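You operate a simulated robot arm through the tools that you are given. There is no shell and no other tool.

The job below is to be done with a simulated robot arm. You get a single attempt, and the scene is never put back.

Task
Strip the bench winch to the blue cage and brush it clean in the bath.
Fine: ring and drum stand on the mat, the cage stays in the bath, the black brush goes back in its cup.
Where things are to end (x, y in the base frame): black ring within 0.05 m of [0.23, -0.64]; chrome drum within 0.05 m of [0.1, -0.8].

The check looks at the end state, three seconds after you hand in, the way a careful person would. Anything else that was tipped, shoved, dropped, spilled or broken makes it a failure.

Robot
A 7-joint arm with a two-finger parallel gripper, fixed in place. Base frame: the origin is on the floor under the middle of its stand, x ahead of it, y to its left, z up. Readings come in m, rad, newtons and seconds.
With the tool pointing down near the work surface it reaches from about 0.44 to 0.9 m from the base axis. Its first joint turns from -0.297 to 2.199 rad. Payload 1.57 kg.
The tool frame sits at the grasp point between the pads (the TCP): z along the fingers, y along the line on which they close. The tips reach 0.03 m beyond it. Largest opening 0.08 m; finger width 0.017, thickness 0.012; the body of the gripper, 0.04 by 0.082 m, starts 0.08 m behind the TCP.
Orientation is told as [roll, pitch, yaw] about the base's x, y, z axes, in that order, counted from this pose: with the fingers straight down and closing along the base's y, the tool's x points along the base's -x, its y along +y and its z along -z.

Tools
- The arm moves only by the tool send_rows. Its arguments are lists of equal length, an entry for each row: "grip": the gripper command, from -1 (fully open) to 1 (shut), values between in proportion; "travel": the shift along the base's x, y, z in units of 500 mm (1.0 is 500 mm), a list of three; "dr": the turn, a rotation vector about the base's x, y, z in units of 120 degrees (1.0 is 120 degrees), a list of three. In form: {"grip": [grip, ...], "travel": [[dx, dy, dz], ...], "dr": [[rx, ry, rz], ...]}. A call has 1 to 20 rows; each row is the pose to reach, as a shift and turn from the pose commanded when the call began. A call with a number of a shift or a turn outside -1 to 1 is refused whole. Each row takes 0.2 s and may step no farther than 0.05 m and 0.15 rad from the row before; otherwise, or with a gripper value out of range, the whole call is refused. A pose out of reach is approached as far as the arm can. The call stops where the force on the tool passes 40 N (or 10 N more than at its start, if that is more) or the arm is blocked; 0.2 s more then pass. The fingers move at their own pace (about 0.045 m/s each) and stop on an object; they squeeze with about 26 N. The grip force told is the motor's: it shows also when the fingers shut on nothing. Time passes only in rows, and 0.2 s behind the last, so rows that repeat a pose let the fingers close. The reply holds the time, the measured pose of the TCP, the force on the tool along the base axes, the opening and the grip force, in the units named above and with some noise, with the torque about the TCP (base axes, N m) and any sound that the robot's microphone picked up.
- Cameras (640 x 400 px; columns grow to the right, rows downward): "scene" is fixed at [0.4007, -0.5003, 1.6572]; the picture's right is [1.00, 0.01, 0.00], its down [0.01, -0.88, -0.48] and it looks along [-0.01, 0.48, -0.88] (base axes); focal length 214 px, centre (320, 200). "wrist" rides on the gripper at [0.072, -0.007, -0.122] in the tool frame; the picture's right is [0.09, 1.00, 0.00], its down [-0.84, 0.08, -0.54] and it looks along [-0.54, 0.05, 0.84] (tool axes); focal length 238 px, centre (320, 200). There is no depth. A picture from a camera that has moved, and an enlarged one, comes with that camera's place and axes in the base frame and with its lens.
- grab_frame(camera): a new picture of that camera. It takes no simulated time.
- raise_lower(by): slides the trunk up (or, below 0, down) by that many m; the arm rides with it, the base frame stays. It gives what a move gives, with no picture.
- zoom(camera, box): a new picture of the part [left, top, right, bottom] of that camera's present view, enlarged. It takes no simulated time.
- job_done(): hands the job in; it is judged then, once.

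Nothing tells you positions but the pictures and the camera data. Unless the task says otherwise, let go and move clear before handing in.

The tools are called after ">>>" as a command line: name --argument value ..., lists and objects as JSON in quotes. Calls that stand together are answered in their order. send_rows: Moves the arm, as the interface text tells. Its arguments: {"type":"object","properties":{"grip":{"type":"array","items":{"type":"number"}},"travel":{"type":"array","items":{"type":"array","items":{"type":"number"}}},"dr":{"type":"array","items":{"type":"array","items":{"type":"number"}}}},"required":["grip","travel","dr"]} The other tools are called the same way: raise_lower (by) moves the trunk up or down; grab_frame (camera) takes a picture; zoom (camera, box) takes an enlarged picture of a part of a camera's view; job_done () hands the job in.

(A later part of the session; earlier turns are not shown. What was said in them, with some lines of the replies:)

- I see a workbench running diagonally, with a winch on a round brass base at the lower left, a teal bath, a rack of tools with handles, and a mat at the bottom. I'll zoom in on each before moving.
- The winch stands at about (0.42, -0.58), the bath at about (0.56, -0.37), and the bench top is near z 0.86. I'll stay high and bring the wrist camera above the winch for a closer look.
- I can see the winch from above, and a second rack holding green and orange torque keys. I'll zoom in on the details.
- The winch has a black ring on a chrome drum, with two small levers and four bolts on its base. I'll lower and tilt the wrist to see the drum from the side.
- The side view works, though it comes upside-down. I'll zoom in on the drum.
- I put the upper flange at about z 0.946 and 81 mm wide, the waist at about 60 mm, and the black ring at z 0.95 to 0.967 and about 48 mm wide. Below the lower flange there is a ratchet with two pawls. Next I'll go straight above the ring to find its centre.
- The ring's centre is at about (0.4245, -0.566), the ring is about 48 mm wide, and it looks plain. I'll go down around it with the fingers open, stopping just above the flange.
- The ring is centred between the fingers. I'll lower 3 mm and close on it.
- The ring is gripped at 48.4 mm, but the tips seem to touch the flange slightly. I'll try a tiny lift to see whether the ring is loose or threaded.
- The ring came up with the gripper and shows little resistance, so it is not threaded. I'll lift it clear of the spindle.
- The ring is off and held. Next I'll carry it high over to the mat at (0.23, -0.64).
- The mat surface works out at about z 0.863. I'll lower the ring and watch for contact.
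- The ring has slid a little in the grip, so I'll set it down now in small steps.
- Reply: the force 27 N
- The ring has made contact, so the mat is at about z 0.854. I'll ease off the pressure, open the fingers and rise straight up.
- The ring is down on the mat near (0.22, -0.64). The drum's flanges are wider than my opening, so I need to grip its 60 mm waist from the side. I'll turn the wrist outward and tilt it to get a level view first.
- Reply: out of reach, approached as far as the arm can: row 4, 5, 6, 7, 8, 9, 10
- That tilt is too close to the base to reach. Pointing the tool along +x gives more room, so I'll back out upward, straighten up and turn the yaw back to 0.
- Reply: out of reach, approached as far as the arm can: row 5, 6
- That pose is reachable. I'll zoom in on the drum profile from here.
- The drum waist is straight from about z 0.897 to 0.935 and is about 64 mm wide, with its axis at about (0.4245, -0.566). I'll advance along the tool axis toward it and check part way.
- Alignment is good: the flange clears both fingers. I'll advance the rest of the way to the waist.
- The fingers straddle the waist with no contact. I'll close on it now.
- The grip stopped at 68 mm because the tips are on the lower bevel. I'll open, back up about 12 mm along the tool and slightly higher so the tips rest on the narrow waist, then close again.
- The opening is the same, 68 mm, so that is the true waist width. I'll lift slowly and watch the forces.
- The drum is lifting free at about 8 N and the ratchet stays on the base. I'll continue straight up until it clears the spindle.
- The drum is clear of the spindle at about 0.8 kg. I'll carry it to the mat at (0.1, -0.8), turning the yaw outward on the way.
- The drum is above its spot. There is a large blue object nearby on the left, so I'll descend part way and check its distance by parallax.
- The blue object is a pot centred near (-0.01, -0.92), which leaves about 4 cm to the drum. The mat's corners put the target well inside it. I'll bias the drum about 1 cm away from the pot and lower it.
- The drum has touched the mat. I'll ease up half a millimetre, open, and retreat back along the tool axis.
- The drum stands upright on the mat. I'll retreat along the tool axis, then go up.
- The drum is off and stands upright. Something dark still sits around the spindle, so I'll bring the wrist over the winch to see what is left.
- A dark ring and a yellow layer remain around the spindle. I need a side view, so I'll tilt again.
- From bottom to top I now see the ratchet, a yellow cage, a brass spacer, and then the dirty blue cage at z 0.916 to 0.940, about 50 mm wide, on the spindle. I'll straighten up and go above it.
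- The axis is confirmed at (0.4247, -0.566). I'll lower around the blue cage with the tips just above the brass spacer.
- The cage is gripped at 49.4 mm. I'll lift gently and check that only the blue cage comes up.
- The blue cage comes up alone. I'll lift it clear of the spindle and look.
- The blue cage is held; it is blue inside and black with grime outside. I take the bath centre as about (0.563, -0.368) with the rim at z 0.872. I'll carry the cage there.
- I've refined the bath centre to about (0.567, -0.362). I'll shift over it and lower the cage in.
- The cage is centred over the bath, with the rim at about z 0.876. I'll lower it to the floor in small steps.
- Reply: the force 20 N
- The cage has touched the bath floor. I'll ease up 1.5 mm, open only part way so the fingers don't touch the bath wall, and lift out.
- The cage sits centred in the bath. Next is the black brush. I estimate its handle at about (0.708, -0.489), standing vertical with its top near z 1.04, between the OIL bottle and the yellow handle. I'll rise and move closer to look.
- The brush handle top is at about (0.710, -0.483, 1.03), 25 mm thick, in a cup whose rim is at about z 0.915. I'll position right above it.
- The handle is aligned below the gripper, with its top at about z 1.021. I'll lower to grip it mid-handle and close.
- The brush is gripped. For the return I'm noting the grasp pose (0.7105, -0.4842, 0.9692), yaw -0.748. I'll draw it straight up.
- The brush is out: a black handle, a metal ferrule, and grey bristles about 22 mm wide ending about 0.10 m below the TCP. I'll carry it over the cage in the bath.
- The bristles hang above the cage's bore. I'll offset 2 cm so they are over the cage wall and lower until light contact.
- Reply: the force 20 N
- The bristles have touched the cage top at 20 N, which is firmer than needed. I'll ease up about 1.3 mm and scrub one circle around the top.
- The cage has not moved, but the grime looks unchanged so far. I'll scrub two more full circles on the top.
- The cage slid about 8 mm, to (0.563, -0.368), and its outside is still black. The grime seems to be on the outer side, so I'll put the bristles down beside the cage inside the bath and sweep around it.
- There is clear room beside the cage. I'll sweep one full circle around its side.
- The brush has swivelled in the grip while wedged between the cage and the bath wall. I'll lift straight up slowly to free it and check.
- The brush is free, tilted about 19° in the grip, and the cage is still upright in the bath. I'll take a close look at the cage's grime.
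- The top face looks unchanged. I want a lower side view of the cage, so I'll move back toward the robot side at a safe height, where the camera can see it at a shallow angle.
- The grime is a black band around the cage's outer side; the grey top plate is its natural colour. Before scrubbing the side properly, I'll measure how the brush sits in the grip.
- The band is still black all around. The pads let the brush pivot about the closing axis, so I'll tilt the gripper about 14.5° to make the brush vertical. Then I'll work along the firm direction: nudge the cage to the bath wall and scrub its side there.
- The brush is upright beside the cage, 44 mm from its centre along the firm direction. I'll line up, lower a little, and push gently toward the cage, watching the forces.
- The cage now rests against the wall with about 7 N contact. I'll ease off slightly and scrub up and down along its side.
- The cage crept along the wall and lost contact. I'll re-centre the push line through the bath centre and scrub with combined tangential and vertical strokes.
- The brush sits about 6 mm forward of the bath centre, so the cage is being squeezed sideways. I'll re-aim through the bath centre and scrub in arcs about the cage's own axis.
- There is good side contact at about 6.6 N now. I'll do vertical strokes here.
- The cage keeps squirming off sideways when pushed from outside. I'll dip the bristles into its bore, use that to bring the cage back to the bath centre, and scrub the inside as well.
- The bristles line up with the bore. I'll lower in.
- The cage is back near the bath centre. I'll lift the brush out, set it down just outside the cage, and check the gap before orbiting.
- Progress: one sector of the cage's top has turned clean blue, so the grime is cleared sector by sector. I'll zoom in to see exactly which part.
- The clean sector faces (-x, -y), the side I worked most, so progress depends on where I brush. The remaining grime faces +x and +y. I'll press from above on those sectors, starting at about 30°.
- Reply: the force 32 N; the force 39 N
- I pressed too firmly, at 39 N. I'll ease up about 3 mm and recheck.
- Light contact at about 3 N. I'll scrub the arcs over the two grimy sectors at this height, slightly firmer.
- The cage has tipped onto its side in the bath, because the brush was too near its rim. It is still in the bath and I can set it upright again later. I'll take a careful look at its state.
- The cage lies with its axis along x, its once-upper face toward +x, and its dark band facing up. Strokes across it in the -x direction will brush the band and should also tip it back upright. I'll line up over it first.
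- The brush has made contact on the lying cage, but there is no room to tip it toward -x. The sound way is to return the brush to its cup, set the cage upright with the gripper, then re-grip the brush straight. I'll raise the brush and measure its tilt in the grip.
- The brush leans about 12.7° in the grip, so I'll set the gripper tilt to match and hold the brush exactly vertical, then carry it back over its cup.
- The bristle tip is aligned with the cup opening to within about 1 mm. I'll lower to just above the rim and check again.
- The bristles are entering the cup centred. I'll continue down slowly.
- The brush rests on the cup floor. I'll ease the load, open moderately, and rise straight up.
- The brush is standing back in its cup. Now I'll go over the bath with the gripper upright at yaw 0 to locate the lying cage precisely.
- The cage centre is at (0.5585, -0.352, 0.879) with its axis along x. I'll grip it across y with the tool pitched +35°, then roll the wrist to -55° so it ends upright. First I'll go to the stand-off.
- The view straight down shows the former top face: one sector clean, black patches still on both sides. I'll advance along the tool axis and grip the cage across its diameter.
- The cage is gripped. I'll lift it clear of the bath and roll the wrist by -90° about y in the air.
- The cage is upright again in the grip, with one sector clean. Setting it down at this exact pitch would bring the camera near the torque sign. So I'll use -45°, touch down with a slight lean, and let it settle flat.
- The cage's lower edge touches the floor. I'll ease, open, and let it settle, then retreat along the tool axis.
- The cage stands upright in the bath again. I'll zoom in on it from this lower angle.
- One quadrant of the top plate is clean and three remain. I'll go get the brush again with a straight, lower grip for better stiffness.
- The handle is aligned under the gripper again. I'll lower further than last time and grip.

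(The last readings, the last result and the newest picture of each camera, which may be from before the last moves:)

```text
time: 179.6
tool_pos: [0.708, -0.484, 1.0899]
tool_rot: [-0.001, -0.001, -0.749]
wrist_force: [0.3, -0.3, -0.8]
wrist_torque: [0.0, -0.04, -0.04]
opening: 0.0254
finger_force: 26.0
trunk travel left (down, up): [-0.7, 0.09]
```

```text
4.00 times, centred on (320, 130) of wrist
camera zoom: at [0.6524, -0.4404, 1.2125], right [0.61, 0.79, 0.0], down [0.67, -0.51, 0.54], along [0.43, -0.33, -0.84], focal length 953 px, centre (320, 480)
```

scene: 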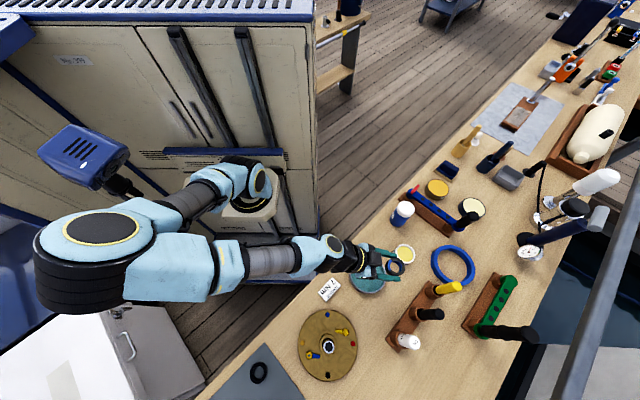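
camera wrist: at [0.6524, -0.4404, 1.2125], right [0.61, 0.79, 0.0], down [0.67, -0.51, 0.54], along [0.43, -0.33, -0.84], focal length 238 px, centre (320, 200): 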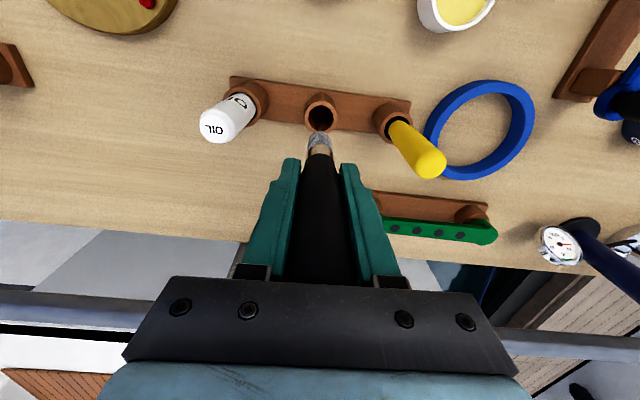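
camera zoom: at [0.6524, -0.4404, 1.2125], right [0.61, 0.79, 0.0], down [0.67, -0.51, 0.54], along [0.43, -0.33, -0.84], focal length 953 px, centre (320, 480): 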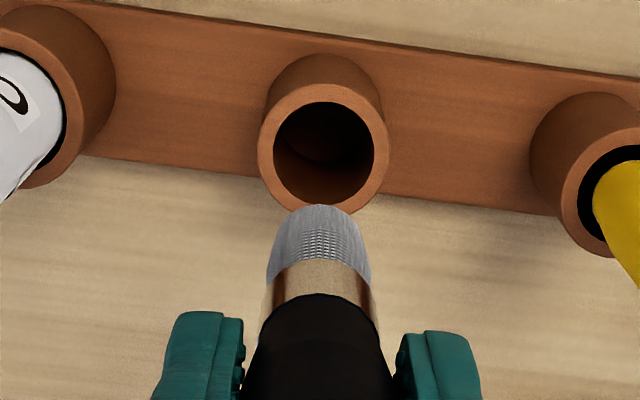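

The brush is held straight this time, gripped lower. I'll carry it over the cage and check the positions.

>>> send_rows --grip '[1, 1, 1, 1, 1, 1, 1, 1]' --travel '[[-0.05, 0.045, 0.02], [-0.1, 0.09, 0.02], [-0.15, 0.13, 0.02], [-0.2, 0.17, 0.02], [-0.24, 0.21, 0.02], [-0.256, 0.228, -0.04], [-0.256, 0.228, -0.11], [-0.256, 0.228, -0.15]]' --dr '[[0, 0, 0], [0, 0, 0], [0, 0, 0], [0, 0, 0], [0, 0, 0], [0, 0, 0], [0, 0, 0], [0, 0, 0]]'

>>> zoom --camera "wrist" --box '[240, 60, 400, 190]'

>>> zoom --camera "scene" --box '[345, 250, 405, 300]'

```text
time: 181.4
tool_pos: [0.5803, -0.3715, 1.0152]
tool_rot: [-0.001, -0.001, -0.749]
wrist_force: [0.3, 0.1, -0.2]
wrist_torque: [-0.01, -0.02, -0.02]
opening: 0.0255
finger_force: 25.4
trunk travel left (down, up): [-0.7, 0.09]
```

```text
3.08 times, centred on (320, 125) of wrist
camera zoom: at [0.524, -0.3265, 1.1379], right [0.61, 0.79, 0.0], down [0.67, -0.51, 0.54], along [0.43, -0.33, -0.84], focal length 733 px, centre (320, 431)
```

zoom: 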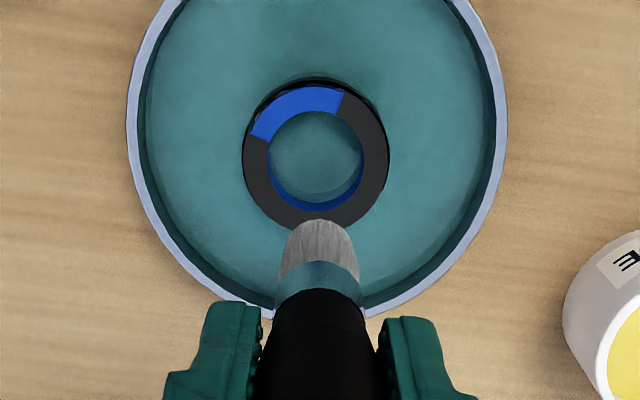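

```text
8.00 times, centred on (375, 275) of scene
camera zoom: at [0.4007, -0.5003, 1.6572], right [1.0, 0.01, 0.0], down [0.01, -0.88, -0.48], along [-0.01, 0.48, -0.88], focal length 1716 px, centre (-120, -400)
```

zoom: 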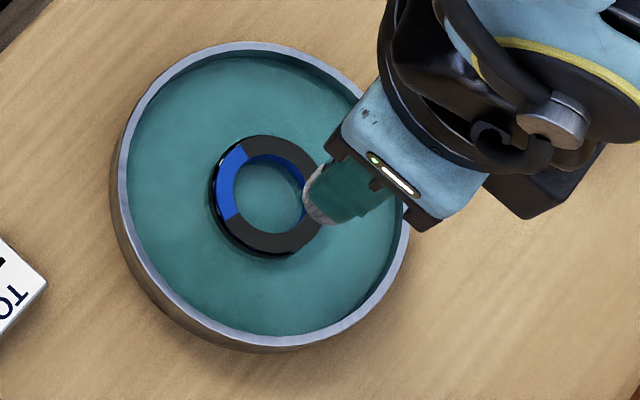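

The brush is over the dirty quadrant facing +x/-y, 18 mm from the cage axis. I'll descend stepwise to light contact.

>>> send_rows --grip '[1, 1, 1]' --travel '[[0, 0, -0.03], [0, 0, -0.058], [0, 0, -0.066]]' --dr '[[0, 0, 0], [0, 0, 0], [0, 0, 0]]'

>>> zoom --camera "wrist" --box '[240, 60, 400, 190]'

```text
time: 182.2
tool_pos: [0.5822, -0.3695, 0.9818]
tool_rot: [0.0, 0.001, -0.748]
wrist_force: [0.2, 0.2, 0.2]
wrist_torque: [0.01, 0.02, -0.01]
opening: 0.0257
finger_force: 25.8
trunk travel left (down, up): [-0.7, 0.09]
```

```text
3.08 times, centred on (320, 125) of wrist
camera zoom: at [0.5253, -0.3262, 1.1049], right [0.61, 0.79, 0.0], down [0.67, -0.51, 0.54], along [0.43, -0.33, -0.84], focal length 733 px, centre (320, 431)
```

zoom: 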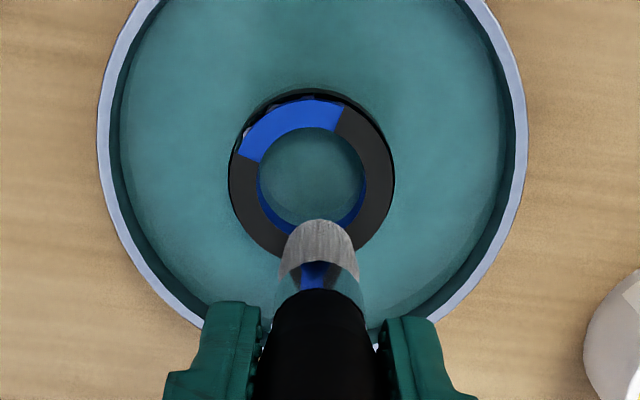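

>>> send_rows --grip '[1, 1]' --travel '[[0, 0, -0.006], [0, 0, -0.008]]' --dr '[[0, 0, 0], [0, 0, 0]]'

```text
time: 182.8
tool_pos: [0.5818, -0.3699, 0.9786]
tool_rot: [0.001, 0.0, -0.749]
wrist_force: [0.3, -0.4, 0.0]
wrist_torque: [0.03, 0.0, 0.0]
opening: 0.0256
finger_force: 25.8
trunk travel left (down, up): [-0.7, 0.09]
```

>>> send_rows --grip '[1, 1]' --travel '[[0, 0, -0.004], [0, 0, -0.006]]' --dr '[[0, 0, 0], [0, 0, 0]]'

```text
time: 183.4
tool_pos: [0.5821, -0.37, 0.9751]
tool_rot: [0.001, 0.0, -0.748]
wrist_force: [0.1, -1.0, 0.4]
wrist_torque: [0.01, 0.0, 0.0]
opening: 0.0255
finger_force: 25.9
trunk travel left (down, up): [-0.7, 0.09]
```

>>> send_rows --grip '[1, 1]' --travel '[[0, 0, -0.003], [0, 0, -0.003]]' --dr '[[0, 0, 0], [0, 0, 0]]'

```text
time: 184.0
tool_pos: [0.5824, -0.3709, 0.9738]
tool_rot: [0.0, 0.001, -0.749]
wrist_force: [-0.3, 0.6, 1.0]
wrist_torque: [0.07, 0.03, 0.0]
opening: 0.0258
finger_force: 25.5
trunk travel left (down, up): [-0.7, 0.09]
```

>>> send_rows --grip '[1, 1]' --travel '[[0, 0, -0.0012], [0, 0, -0.0012]]' --dr '[[0, 0, 0], [0, 0, 0]]'

```text
time: 184.6
tool_pos: [0.5808, -0.3709, 0.9738]
tool_rot: [0.001, 0.0, -0.75]
wrist_force: [1.0, -0.1, 0.9]
wrist_torque: [-0.02, -0.07, -0.01]
opening: 0.0255
finger_force: 25.8
trunk travel left (down, up): [-0.7, 0.09]
```

>>> send_rows --grip '[1, 1]' --travel '[[0, 0, -0.0012], [0, 0, -0.0012]]' --dr '[[0, 0, 0], [0, 0, 0]]'

```text
time: 185.2
tool_pos: [0.5822, -0.3717, 0.9741]
tool_rot: [-0.001, -0.002, -0.749]
wrist_force: [1.3, -2.0, 7.0]
wrist_torque: [-0.13, -0.12, -0.01]
opening: 0.0253
finger_force: 26.3
trunk travel left (down, up): [-0.7, 0.09]
```

Contact at about 7 N. I'll do fast back-and-forth strokes across just this quadrant and then look.

>>> send_rows --grip '[1, 1, 1, 1, 1, 1, 1, 1, 1, 1, 1, 1]' --travel '[[0.0063, 0.0171, 0.0004], [-0.014, -0.0119, 0.0004], [0.0063, 0.0171, 0.0004], [-0.014, -0.0119, 0.0004], [0.0063, 0.0171, 0.0004], [-0.014, -0.0119, 0.0004], [0.0063, 0.0171, 0.0004], [-0.014, -0.0119, 0.0004], [0.0063, 0.0171, 0.0004], [-0.014, -0.0119, 0.0004], [0, 0, 0.0004], [0, 0, 0.0004]]' --dr '[[0, 0, 0], [0, 0, 0], [0, 0, 0], [0, 0, 0], [0, 0, 0], [0, 0, 0], [0, 0, 0], [0, 0, 0], [0, 0, 0], [0, 0, 0], [0, 0, 0], [0, 0, 0]]'

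>>> zoom --camera "wrist" --box '[240, 60, 400, 190]'

>>> zoom --camera "scene" --box '[355, 260, 385, 290]'

```text
time: 187.8
tool_pos: [0.577, -0.3719, 0.9733]
tool_rot: [0.001, -0.001, -0.748]
wrist_force: [-4.9, -2.9, 14.9]
wrist_torque: [-0.42, 0.37, -0.02]
opening: 0.0255
finger_force: 26.4
trunk travel left (down, up): [-0.7, 0.09]
```

```text
3.08 times, centred on (320, 125) of wrist
camera zoom: at [0.5224, -0.3281, 1.0955], right [0.61, 0.79, 0.0], down [0.67, -0.51, 0.54], along [0.43, -0.33, -0.84], focal length 733 px, centre (320, 431)
```

zoom: 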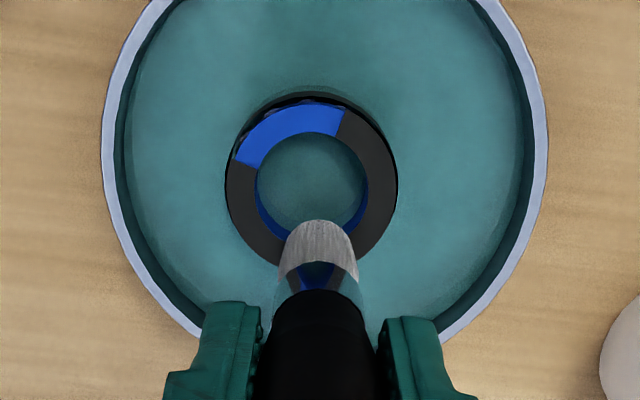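

```text
13.33 times, centred on (370, 275) of scene
camera zoom: at [0.4007, -0.5003, 1.6572], right [1.0, 0.01, 0.0], down [0.01, -0.88, -0.48], along [-0.01, 0.48, -0.88], focal length 2860 px, centre (-347, -800)
```

zoom: 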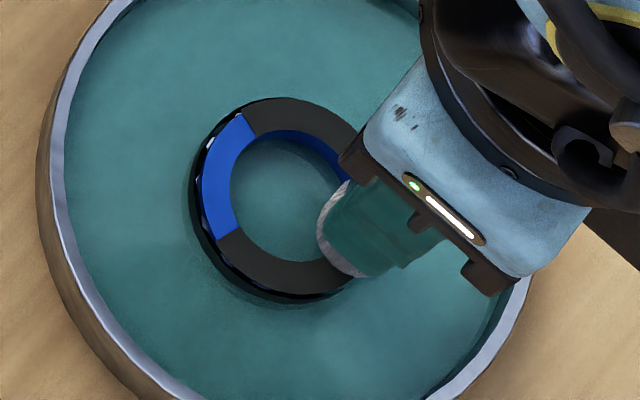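

>>> send_rows --grip '[1, 1]' --travel '[[0.005, -0.005, 0.03], [0.02, -0.02, 0.06]]' --dr '[[0, 0, 0], [0, 0, 0]]'

>>> zoom --camera "wrist" --box '[240, 60, 400, 190]'

```text
time: 188.4
tool_pos: [0.5909, -0.3823, 1.0047]
tool_rot: [0.0, 0.001, -0.747]
wrist_force: [0.1, 0.2, -0.9]
wrist_torque: [0.02, 0.05, -0.02]
opening: 0.0258
finger_force: 26.0
trunk travel left (down, up): [-0.7, 0.09]
```

```text
3.08 times, centred on (320, 125) of wrist
camera zoom: at [0.5347, -0.338, 1.1259], right [0.61, 0.79, 0.0], down [0.67, -0.51, 0.54], along [0.43, -0.33, -0.84], focal length 733 px, centre (320, 431)
```

zoom: 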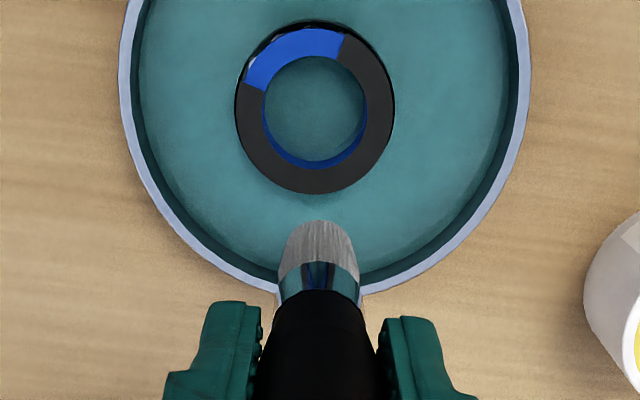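

Ten strokes on top changed nothing. The earlier sector came clean while the bristles were down in the liquid, inside the bore. I think brushing has to happen submerged, so I'll dip into the bore again and scrub there.

>>> send_rows --grip '[1, 1, 1, 1, 1, 1]' --travel '[[-0.028, 0.02, 0], [-0.0564, 0.0404, 0], [-0.0564, 0.0404, -0.03], [-0.0564, 0.0404, -0.06], [-0.0564, 0.0404, -0.085], [-0.0564, 0.0404, -0.096]]' --dr '[[0, 0, 0], [0, 0, 0], [0, 0, 0], [0, 0, 0], [0, 0, 0], [0, 0, 0]]'

>>> zoom --camera "wrist" --box '[240, 60, 400, 190]'

```text
time: 189.8
tool_pos: [0.563, -0.3607, 0.9551]
tool_rot: [0.0, 0.001, -0.75]
wrist_force: [-0.1, -0.4, 0.2]
wrist_torque: [0.0, 0.0, -0.02]
opening: 0.0255
finger_force: 25.9
trunk travel left (down, up): [-0.7, 0.09]
```

```text
3.08 times, centred on (320, 125) of wrist
camera zoom: at [0.5065, -0.3166, 1.0768], right [0.61, 0.79, 0.0], down [0.67, -0.51, 0.54], along [0.43, -0.33, -0.84], focal length 733 px, centre (320, 431)
```

zoom: 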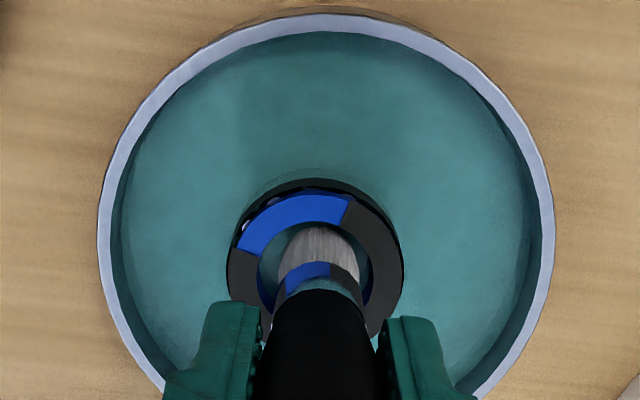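

>>> send_rows --grip '[1, 1, 1, 1, 1, 1, 1, 1, 1, 1, 1, 1, 1, 1, 1, 1, 1]' --travel '[[0.011, 0, 0], [0.0078, 0.0078, 0.01], [0, 0.011, 0], [-0.0078, 0.0078, 0.01], [-0.011, 0, 0], [-0.0078, -0.0078, 0.01], [0, -0.011, 0], [0.0078, -0.0078, 0.01], [0.011, 0, 0], [0.0078, 0.0078, 0.01], [0, 0.011, 0], [-0.0078, 0.0078, 0.01], [-0.011, 0, 0], [-0.0078, -0.0078, 0.01], [0, -0.011, 0], [0.0078, -0.0078, 0.01], [0, 0, 0]]' --dr '[[0, 0, 0], [0, 0, 0], [0, 0, 0], [0, 0, 0], [0, 0, 0], [0, 0, 0], [0, 0, 0], [0, 0, 0], [0, 0, 0], [0, 0, 0], [0, 0, 0], [0, 0, 0], [0, 0, 0], [0, 0, 0], [0, 0, 0], [0, 0, 0], [0, 0, 0]]'

>>> zoom --camera "wrist" --box '[240, 60, 400, 190]'

```text
time: 193.4
tool_pos: [0.5643, -0.3606, 0.9546]
tool_rot: [0.0, 0.001, -0.747]
wrist_force: [0.5, 0.7, -0.4]
wrist_torque: [0.02, 0.0, -0.04]
opening: 0.0254
finger_force: 26.3
trunk travel left (down, up): [-0.7, 0.09]
```

```text
3.08 times, centred on (320, 125) of wrist
camera zoom: at [0.5073, -0.3163, 1.0764], right [0.61, 0.79, 0.0], down [0.67, -0.51, 0.54], along [0.43, -0.33, -0.84], focal length 733 px, centre (320, 431)
```

zoom: 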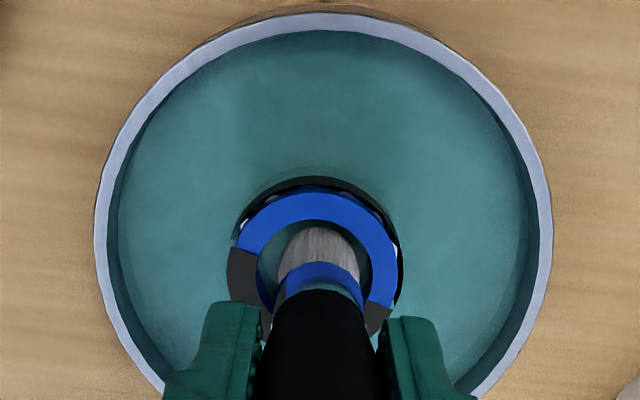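

That works: a second quadrant has turned clean. I'll continue the submerged circular scrubbing.

>>> send_rows --grip '[1, 1, 1, 1, 1, 1, 1, 1, 1, 1, 1, 1, 1, 1, 1, 1, 1]' --travel '[[0.011, 0, 0], [0.0078, 0.0078, 0.01], [0, 0.011, 0], [-0.0078, 0.0078, 0.01], [-0.011, 0, 0], [-0.0078, -0.0078, 0.01], [0, -0.011, 0], [0.0078, -0.0078, 0.01], [0.011, 0, 0], [0.0078, 0.0078, 0.01], [0, 0.011, 0], [-0.0078, 0.0078, 0.01], [-0.011, 0, 0], [-0.0078, -0.0078, 0.01], [0, -0.011, 0], [0.0078, -0.0078, 0.01], [0, 0, 0]]' --dr '[[0, 0, 0], [0, 0, 0], [0, 0, 0], [0, 0, 0], [0, 0, 0], [0, 0, 0], [0, 0, 0], [0, 0, 0], [0, 0, 0], [0, 0, 0], [0, 0, 0], [0, 0, 0], [0, 0, 0], [0, 0, 0], [0, 0, 0], [0, 0, 0], [0, 0, 0]]'

>>> zoom --camera "wrist" --box '[240, 60, 400, 190]'

>>> zoom --camera "scene" --box '[355, 260, 385, 290]'

```text
time: 197.0
tool_pos: [0.5648, -0.3616, 0.955]
tool_rot: [0.001, 0.001, -0.746]
wrist_force: [0.4, -0.4, 0.0]
wrist_torque: [0.01, 0.01, 0.03]
opening: 0.0257
finger_force: 26.0
trunk travel left (down, up): [-0.7, 0.09]
```

```text
3.08 times, centred on (320, 125) of wrist
camera zoom: at [0.5071, -0.3163, 1.0772], right [0.61, 0.79, 0.0], down [0.67, -0.51, 0.54], along [0.43, -0.33, -0.84], focal length 733 px, centre (320, 431)
```

zoom: 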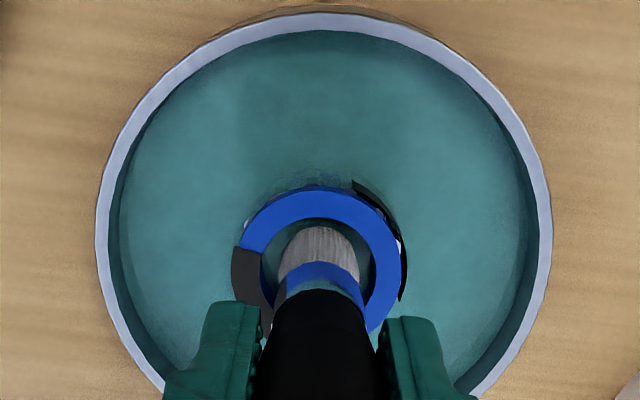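

```text
13.33 times, centred on (370, 275) of scene
camera zoom: at [0.4007, -0.5003, 1.6572], right [1.0, 0.01, 0.0], down [0.01, -0.88, -0.48], along [-0.01, 0.48, -0.88], focal length 2860 px, centre (-347, -800)
```

zoom: 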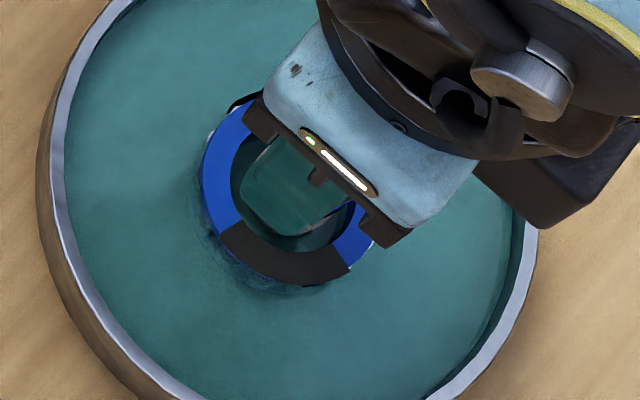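

Three top quadrants are clean and parts of the side band are gone too. I'll continue.

>>> send_rows --grip '[1, 1, 1, 1, 1, 1, 1, 1, 1, 1, 1, 1, 1, 1, 1, 1, 1]' --travel '[[0.011, 0, 0], [0.0078, 0.0078, 0.01], [0, 0.011, 0], [-0.0078, 0.0078, 0.01], [-0.011, 0, 0], [-0.0078, -0.0078, 0.01], [0, -0.011, 0], [0.0078, -0.0078, 0.01], [0.011, 0, 0], [0.0078, 0.0078, 0.01], [0, 0.011, 0], [-0.0078, 0.0078, 0.01], [-0.011, 0, 0], [-0.0078, -0.0078, 0.01], [0, -0.011, 0], [0.0078, -0.0078, 0.01], [0, 0, 0]]' --dr '[[0, 0, 0], [0, 0, 0], [0, 0, 0], [0, 0, 0], [0, 0, 0], [0, 0, 0], [0, 0, 0], [0, 0, 0], [0, 0, 0], [0, 0, 0], [0, 0, 0], [0, 0, 0], [0, 0, 0], [0, 0, 0], [0, 0, 0], [0, 0, 0], [0, 0, 0]]'

>>> zoom --camera "wrist" --box '[240, 60, 400, 190]'

>>> zoom --camera "scene" --box '[355, 260, 385, 290]'

```text
time: 200.6
tool_pos: [0.5638, -0.3616, 0.9565]
tool_rot: [-0.002, 0.001, -0.746]
wrist_force: [-0.1, 0.6, -0.9]
wrist_torque: [-0.02, 0.01, -0.01]
opening: 0.0256
finger_force: 25.5
trunk travel left (down, up): [-0.7, 0.09]
```

```text
3.08 times, centred on (320, 125) of wrist
camera zoom: at [0.5071, -0.3166, 1.0781], right [0.61, 0.79, 0.0], down [0.67, -0.51, 0.54], along [0.43, -0.33, -0.84], focal length 733 px, centre (320, 431)
```

zoom: 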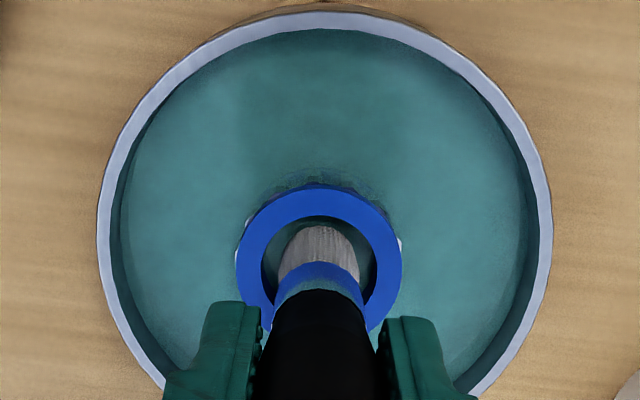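

```text
13.33 times, centred on (370, 275) of scene
camera zoom: at [0.4007, -0.5003, 1.6572], right [1.0, 0.01, 0.0], down [0.01, -0.88, -0.48], along [-0.01, 0.48, -0.88], focal length 2860 px, centre (-347, -800)
```

zoom: 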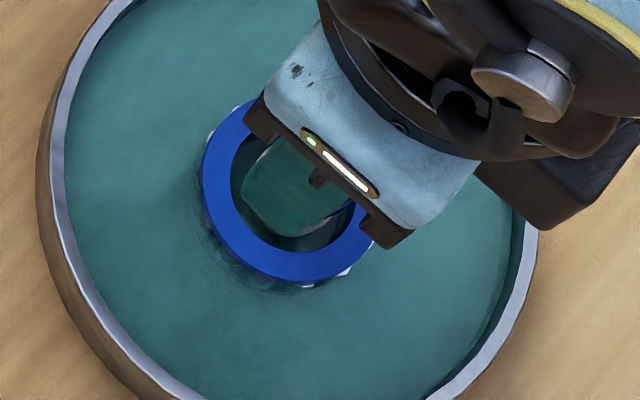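

The cage now looks fully blue. I'll do one more short round to be sure, then lift straight out and inspect.

>>> send_rows --grip '[1, 1, 1, 1, 1, 1, 1, 1, 1, 1, 1, 1, 1]' --travel '[[0.011, 0, 0], [0.0078, 0.0078, 0.01], [0, 0.011, 0], [-0.0078, 0.0078, 0.01], [-0.011, 0, 0], [-0.0078, -0.0078, 0.01], [0, -0.011, 0], [0.0078, -0.0078, 0.01], [0, 0, 0], [0, 0, 0.03], [0, 0, 0.08], [0, 0, 0.14], [0, 0, 0.2]]' --dr '[[0, 0, 0], [0, 0, 0], [0, 0, 0], [0, 0, 0], [0, 0, 0], [0, 0, 0], [0, 0, 0], [0, 0, 0], [0, 0, 0], [0, 0, 0], [0, 0, 0], [0, 0, 0], [0, 0, 0]]'

>>> grab_frame --camera "wrist"

>>> zoom --camera "wrist" --box '[270, 60, 370, 150]'

>>> zoom --camera "scene" --box '[355, 255, 385, 285]'

```text
time: 203.4
tool_pos: [0.5639, -0.3605, 1.0537]
tool_rot: [-0.001, 0.002, -0.749]
wrist_force: [-0.4, 0.9, -0.5]
wrist_torque: [0.04, 0.04, -0.04]
opening: 0.0258
finger_force: 26.1
trunk travel left (down, up): [-0.7, 0.09]
```

```text
taken
camera wrist: at [0.5074, -0.3172, 1.1763], right [0.61, 0.79, 0.0], down [0.67, -0.51, 0.54], along [0.43, -0.33, -0.84], focal length 238 px, centre (320, 200)
```

wrist: 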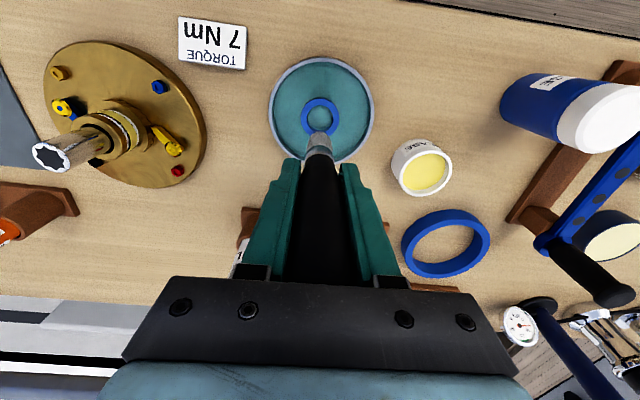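

```text
4.44 times, centred on (320, 105) of wrist
camera zoom: at [0.5074, -0.3172, 1.1763], right [0.61, 0.79, 0.0], down [0.67, -0.51, 0.54], along [0.43, -0.33, -0.84], focal length 1059 px, centre (320, 622)
```

zoom: 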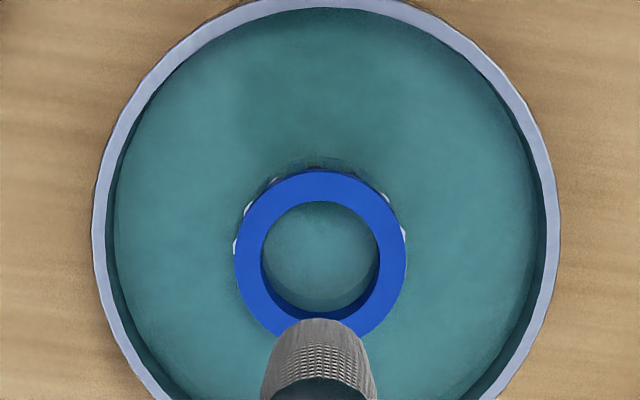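

```text
13.33 times, centred on (370, 270) of scene
camera zoom: at [0.4007, -0.5003, 1.6572], right [1.0, 0.01, 0.0], down [0.01, -0.88, -0.48], along [-0.01, 0.48, -0.88], focal length 2860 px, centre (-347, -733)
```

zoom: 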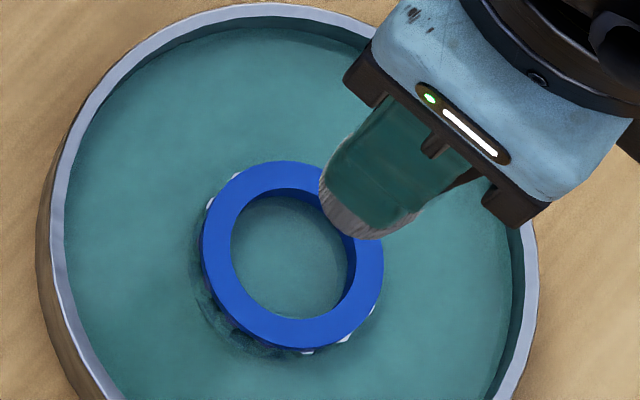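

The cage is clean blue with its rollers showing. Now I'll return the brush to its cup, first moving above it and checking the alignment.

>>> send_rows --grip '[1, 1, 1, 1, 1, 1, 1, 1]' --travel '[[0, 0, 0.08], [0.05, -0.042, 0.1], [0.1, -0.084, 0.1], [0.15, -0.126, 0.1], [0.2, -0.168, 0.1], [0.25, -0.21, 0.1], [0.2922, -0.2446, 0.08], [0.2922, -0.2446, 0.08]]' --dr '[[0, 0, 0], [0, 0, 0], [0, 0, 0], [0, 0, 0], [0, 0, 0], [0, 0, 0], [0, 0, 0], [0, 0, 0]]'

>>> zoom --camera "wrist" --box '[270, 80, 370, 180]'

>>> zoom --camera "scene" --box '[355, 260, 385, 290]'

```text
time: 205.2
tool_pos: [0.7078, -0.4848, 1.094]
tool_rot: [0.001, 0.0, -0.749]
wrist_force: [0.5, -0.5, -1.1]
wrist_torque: [0.02, 0.02, 0.0]
opening: 0.0257
finger_force: 25.5
trunk travel left (down, up): [-0.7, 0.09]
```

```text
4.00 times, centred on (320, 130) of wrist
camera zoom: at [0.6526, -0.4395, 1.2163], right [0.61, 0.79, 0.0], down [0.67, -0.51, 0.54], along [0.43, -0.33, -0.84], focal length 953 px, centre (320, 480)
```

zoom: 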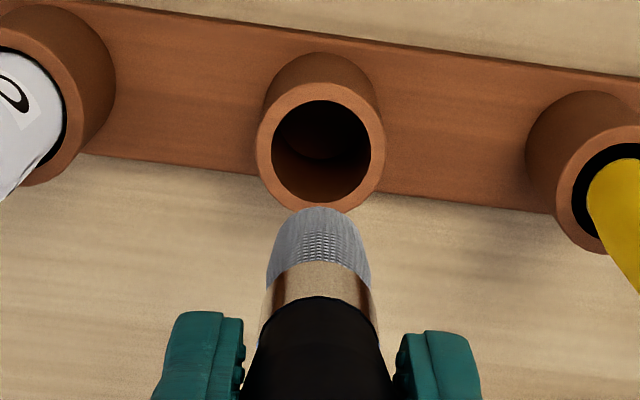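

```text
13.33 times, centred on (370, 275) of scene
camera zoom: at [0.4007, -0.5003, 1.6572], right [1.0, 0.01, 0.0], down [0.01, -0.88, -0.48], along [-0.01, 0.48, -0.88], focal length 2860 px, centre (-347, -800)
```

zoom: 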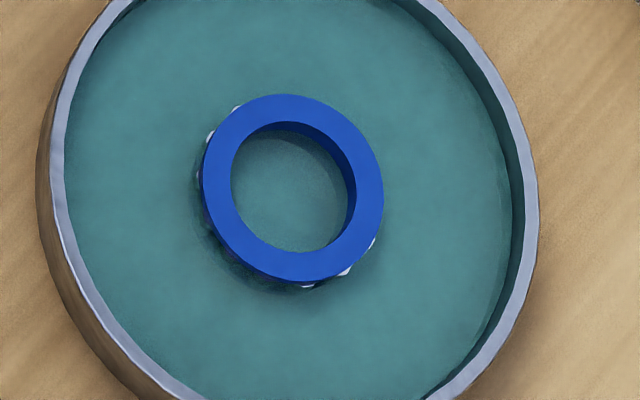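

The cage is blue all round, and the brush sits relative to its cup exactly as when I lifted it. I'll lower it straight in.

>>> send_rows --grip '[1, 1, 1, 1, 1, 1]' --travel '[[0.002, 0, -0.06], [0.003, 0, -0.12], [0.003, 0, -0.16], [0.003, 0, -0.2], [0.003, 0, -0.24], [0.003, 0, -0.256]]' --dr '[[0, 0, 0], [0, 0, 0], [0, 0, 0], [0, 0, 0], [0, 0, 0], [0, 0, 0]]'

>>> grab_frame --camera "wrist"

```text
time: 206.6
tool_pos: [0.7118, -0.482, 0.9671]
tool_rot: [0.0, 0.0, -0.749]
wrist_force: [-0.8, 0.0, 0.3]
wrist_torque: [0.03, 0.01, -0.03]
opening: 0.0257
finger_force: 26.0
trunk travel left (down, up): [-0.7, 0.09]
```

```text
taken
camera wrist: at [0.6544, -0.4382, 1.0887], right [0.61, 0.79, 0.0], down [0.67, -0.51, 0.54], along [0.43, -0.33, -0.84], focal length 238 px, centre (320, 200)
```

wrist: 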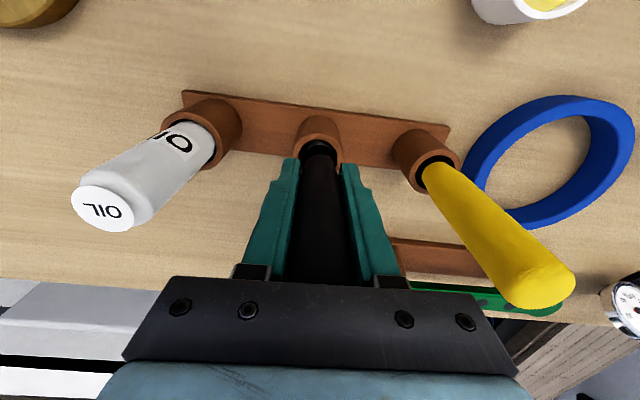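

>>> send_rows --grip '[1, 1, 1]' --travel '[[0, 0, -0.008], [0, 0, -0.014], [0, 0, -0.016]]' --dr '[[0, 0, 0], [0, 0, 0], [0, 0, 0]]'

```text
time: 207.4
tool_pos: [0.7098, -0.4822, 0.9592]
tool_rot: [0.0, -0.001, -0.749]
wrist_force: [0.2, 1.2, -1.6]
wrist_torque: [-0.01, 0.0, 0.03]
opening: 0.0255
finger_force: 26.0
trunk travel left (down, up): [-0.7, 0.09]
```

>>> send_rows --grip '[1, 1, 1]' --travel '[[0, 0, -0.003], [0, 0, -0.006], [0, 0, -0.006]]' --dr '[[0, 0, 0], [0, 0, 0], [0, 0, 0]]'

```text
time: 208.2
tool_pos: [0.7107, -0.4822, 0.9564]
tool_rot: [0.0, 0.001, -0.749]
wrist_force: [0.1, 0.8, -0.7]
wrist_torque: [-0.03, -0.01, 0.0]
opening: 0.026
finger_force: 26.3
trunk travel left (down, up): [-0.7, 0.09]
```

>>> send_rows --grip '[1, 1, 1]' --travel '[[0, 0, -0.002], [0, 0, -0.004], [0, 0, -0.004]]' --dr '[[0, 0, 0], [0, 0, 0], [0, 0, 0]]'

```text
time: 209.0
tool_pos: [0.7108, -0.4829, 0.9557]
tool_rot: [0.002, -0.002, -0.748]
wrist_force: [0.7, 1.5, 11.8]
wrist_torque: [0.12, 0.01, 0.0]
opening: 0.0257
finger_force: 26.2
trunk travel left (down, up): [-0.7, 0.09]
```

The brush is seated on the cup floor. I'll relieve the load, open moderately and rise straight up.

>>> send_rows --grip '[1, -0.4, -0.4, -0.4, -0.4, -0.4, -0.4, -0.4, -0.4, -0.4]' --travel '[[0, 0, 0.0025], [0, 0, 0.0025], [0, 0, 0.0025], [0, 0, 0.0025], [0, 0, 0.03], [0, 0, 0.1], [0, 0, 0.18], [0, 0, 0.26], [0, 0, 0.34], [0, 0, 0.36]]' --dr '[[0, 0, 0], [0, 0, 0], [0, 0, 0], [0, 0, 0], [0, 0, 0], [0, 0, 0], [0, 0, 0], [0, 0, 0], [0, 0, 0], [0, 0, 0]]'

>>> grab_frame --camera "wrist"

>>> zoom --camera "scene" --box '[340, 250, 500, 370]'

```text
time: 211.2
tool_pos: [0.7112, -0.4837, 1.1346]
tool_rot: [0.0, 0.002, -0.748]
wrist_force: [-0.2, 0.0, 0.7]
wrist_torque: [0.01, 0.0, 0.05]
opening: 0.0559
finger_force: 0.0
trunk travel left (down, up): [-0.7, 0.09]
```

```text
taken
camera wrist: at [0.6545, -0.439, 1.2574], right [0.61, 0.79, 0.0], down [0.67, -0.51, 0.54], along [0.43, -0.33, -0.84], focal length 238 px, centre (320, 200)
```

wrist: 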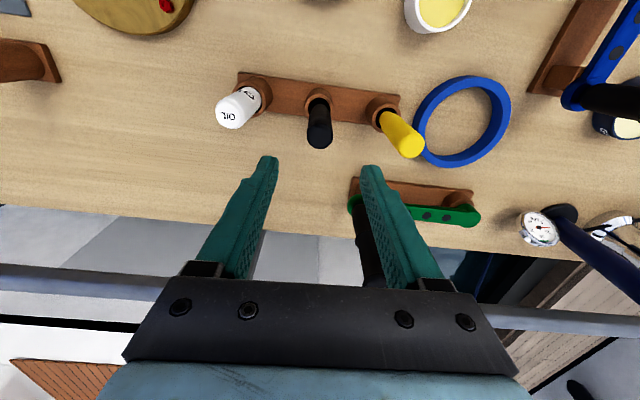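

```text
3.33 times, centred on (420, 310) of scene
camera zoom: at [0.4007, -0.5003, 1.6572], right [1.0, 0.01, 0.0], down [0.01, -0.88, -0.48], along [-0.01, 0.48, -0.88], focal length 715 px, centre (-13, -167)
```

zoom: 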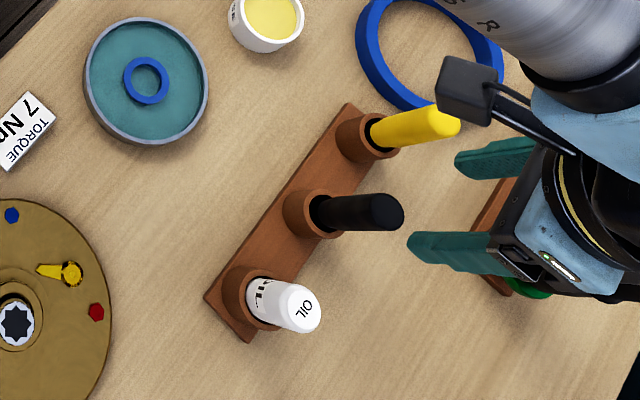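

The brush is back in its cup. I want one last check of the cage's far side, the one facing +x, so I'll move round for a view from there.

>>> send_rows --grip '[-0.5, -0.5, -0.5, -0.5, -0.5, -0.5, -0.5]' --travel '[[-0.03, 0.04, 0.02], [-0.06, 0.08, 0.02], [-0.09, 0.12, 0.02], [-0.12, 0.16, 0.02], [-0.15, 0.2, 0.02], [-0.17, 0.23, 0.02], [-0.17, 0.24, 0.02]]' --dr '[[0, 0, 0.06], [0, 0, 0.12], [0, 0, 0.18], [0, 0, 0.24], [0, 0, 0.3], [0, 0, 0.357], [0, 0, 0.357]]'

>>> send_rows --grip '[-0.5, -0.5, -0.5, -0.5, -0.5, -0.5, -0.5]' --travel '[[0.03, 0.01, 0], [0.06, 0.015, 0], [0.09, 0.018, 0], [0.1, 0.018, -0.04], [0.1, 0.018, -0.08], [0.1, 0.018, -0.12], [0.1, 0.018, -0.14]]' --dr '[[0, 0.06, 0], [0, 0.12, 0], [0, 0.18, 0], [0, 0.24, 0], [0, 0.2917, 0], [0, 0.2917, 0], [0, 0.2917, 0]]'

>>> grab_frame --camera "wrist"

```text
time: 212.8
tool_pos: [0.6251, -0.3644, 1.1455]
tool_rot: [0.001, 0.0, 0.002]
wrist_force: [0.2, -0.3, 0.1]
wrist_torque: [0.03, -0.04, 0.04]
opening: 0.06
finger_force: 0.1
trunk travel left (down, up): [-0.7, 0.09]
```

```text
time: 214.4
tool_pos: [0.6769, -0.3536, 1.0722]
tool_rot: [0.0, 0.612, 0.0]
wrist_force: [0.4, 0.6, -0.3]
wrist_torque: [0.03, -0.01, 0.0]
opening: 0.0601
finger_force: 0.2
trunk travel left (down, up): [-0.7, 0.09]
```

```text
taken
camera wrist: at [0.6879, -0.3608, 1.2145], right [-0.08, 1.0, 0.05], down [1.0, 0.08, -0.04], along [-0.04, 0.05, -1.0], focal length 238 px, centre (320, 200)
```

wrist: 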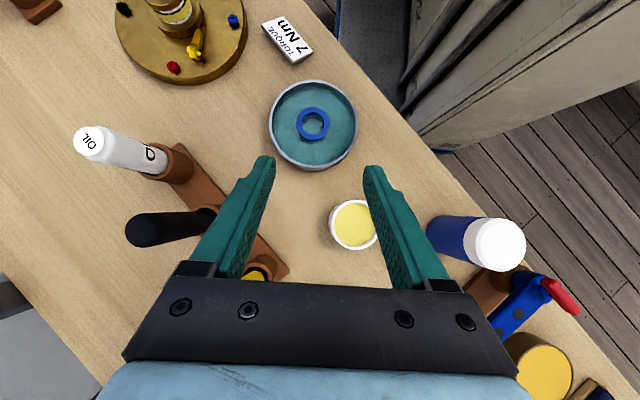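

>>> zoom --camera "wrist" --box '[290, 100, 340, 145]'

>>> zoom --camera "scene" --box '[200, 300, 440, 400]'

```text
8.89 times, centred on (315, 122) of wrist
camera zoom: at [0.6879, -0.3608, 1.2145], right [-0.08, 1.0, 0.05], down [1.0, 0.08, -0.04], along [-0.04, 0.05, -1.0], focal length 2119 px, centre (364, 889)
```

zoom: 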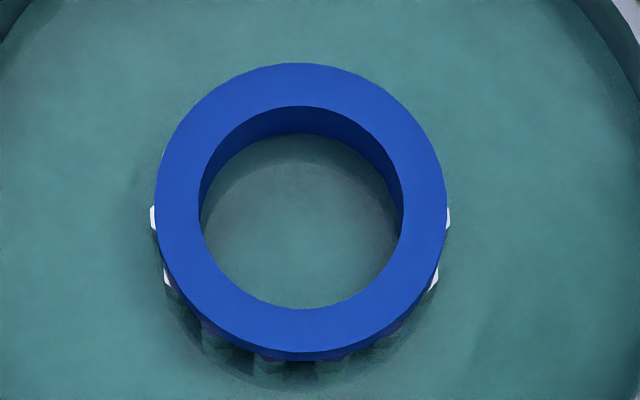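

```text
2.67 times, centred on (320, 350) of scene
camera zoom: at [0.4007, -0.5003, 1.6572], right [1.0, 0.01, 0.0], down [0.01, -0.88, -0.48], along [-0.01, 0.48, -0.88], focal length 572 px, centre (320, -200)
```

zoom: 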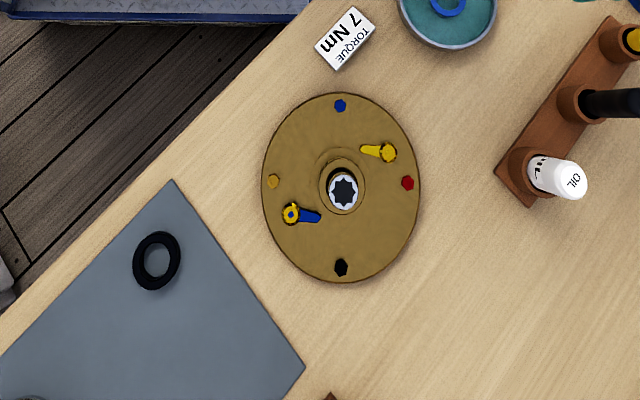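

The cage is clean on this side too, with only bare rollers visible. Last, I'll check the ring and drum on the mat.

>>> send_rows --grip '[-0.5, -0.5, -0.5, -0.5, -0.5, -0.5, -0.5, -0.5]' --travel '[[0, 0, 0.08], [-0.02, 0, 0.16], [-0.06, -0.02, 0.2], [-0.1, -0.05, 0.2], [-0.15, -0.08, 0.2], [-0.2, -0.12, 0.2], [-0.25, -0.16, 0.2], [-0.3, -0.2, 0.2]]' --dr '[[0, -0.02, 0], [0, -0.08, 0], [0, -0.14, 0], [0, -0.2, 0], [0, -0.26, 0], [0, -0.2917, 0], [0, -0.2917, 0], [0, -0.2917, 0]]'

>>> send_rows --grip '[-0.5, -0.5, -0.5, -0.5, -0.5, -0.5, -0.5, -0.5, -0.5, -0.5, -0.5]' --travel '[[-0.07, -0.04, 0], [-0.14, -0.08, 0], [-0.21, -0.12, 0], [-0.28, -0.16, 0], [-0.35, -0.2, 0], [-0.42, -0.25, 0], [-0.49, -0.3, 0], [-0.56, -0.35, 0], [-0.63, -0.4, 0], [-0.7, -0.44, 0], [-0.75, -0.45, 0]]' --dr '[[0, 0, 0], [0, 0, 0], [0, 0, 0], [0, 0, 0], [0, 0, 0], [0, 0, 0], [0, 0, 0], [0, 0, 0], [0, 0, 0], [0, 0, 0], [0, 0, 0]]'

>>> grab_frame --camera "wrist"

>>> grab_frame --camera "scene"

```text
time: 216.2
tool_pos: [0.527, -0.4542, 1.1756]
tool_rot: [0.001, 0.0, 0.002]
wrist_force: [-0.2, 0.7, 0.1]
wrist_torque: [-0.02, 0.04, 0.02]
opening: 0.06
finger_force: 0.1
trunk travel left (down, up): [-0.7, 0.09]
```

```text
time: 218.6
tool_pos: [0.1514, -0.6783, 1.1769]
tool_rot: [0.0, -0.001, -0.001]
wrist_force: [0.3, 0.5, -0.2]
wrist_torque: [-0.01, 0.04, 0.0]
opening: 0.0599
finger_force: 0.0
trunk travel left (down, up): [-0.7, 0.09]
```

```text
taken
camera wrist: at [0.0798, -0.6844, 1.2984], right [-0.09, 1.0, 0.0], down [0.84, 0.08, 0.54], along [0.54, 0.05, -0.84], focal length 238 px, centre (320, 200)
```

wrist: 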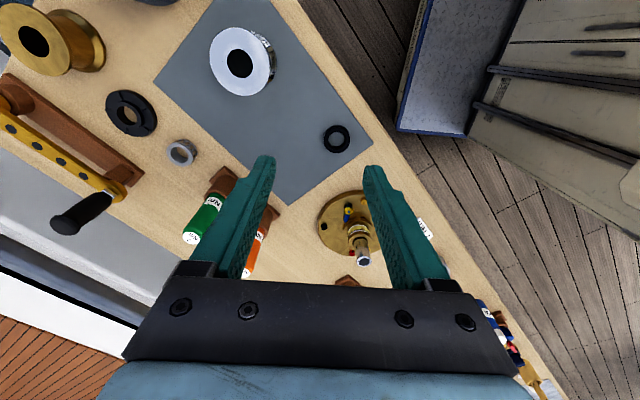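

```text
taken
```

scene: 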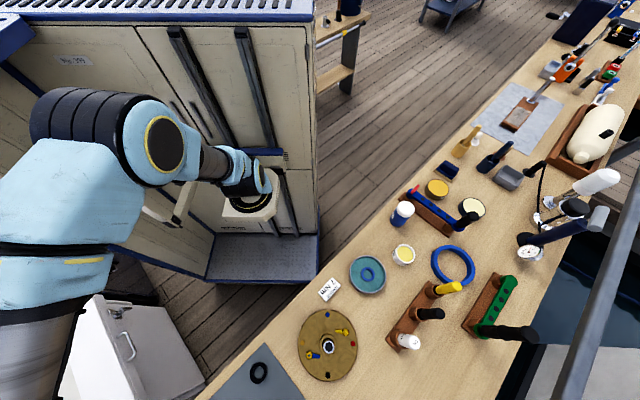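

Everything looks right: the ring is at about (0.22, -0.64) and the drum upright at about (0.105, -0.79), both on the mat. The clean blue cage is in the bath, the black brush is in its cup, and the empty gripper is well clear, so I'm handing in.

>>> job_done

```text
The job is handed in.
```

I handed the job in with everything where you asked. I don't have the check's verdict, only what the last pictures showed.

| Item | Final state |
|---|---|
| Black ring | Flat on the mat at about (0.22, -0.64), about 1 cm from target |
| Chrome drum | Upright on the mat at about (0.105, -0.79), about 1 cm from target |
| Blue cage | Upright in the bath; no black left in views from several sides |
| Black brush | Standing in its cup between the OIL bottle and the yellow handle |

- **Cage tipped once:** while I was brushing its top, the cage fell onto its side in the bath. I put the brush back in its cup, set the cage upright with the gripper, then fetched the brush again and finished cleaning.
- **Firm contact:** I pressed on the cage with up to 39 N at one point, and pushed it against the bath wall several times. The bath did not visibly move, and I saw no damage.
- **What was left alone:** the yellow cage and the brass spacer stay on the winch, since the blue cage sat above them. I saw nothing else moved.
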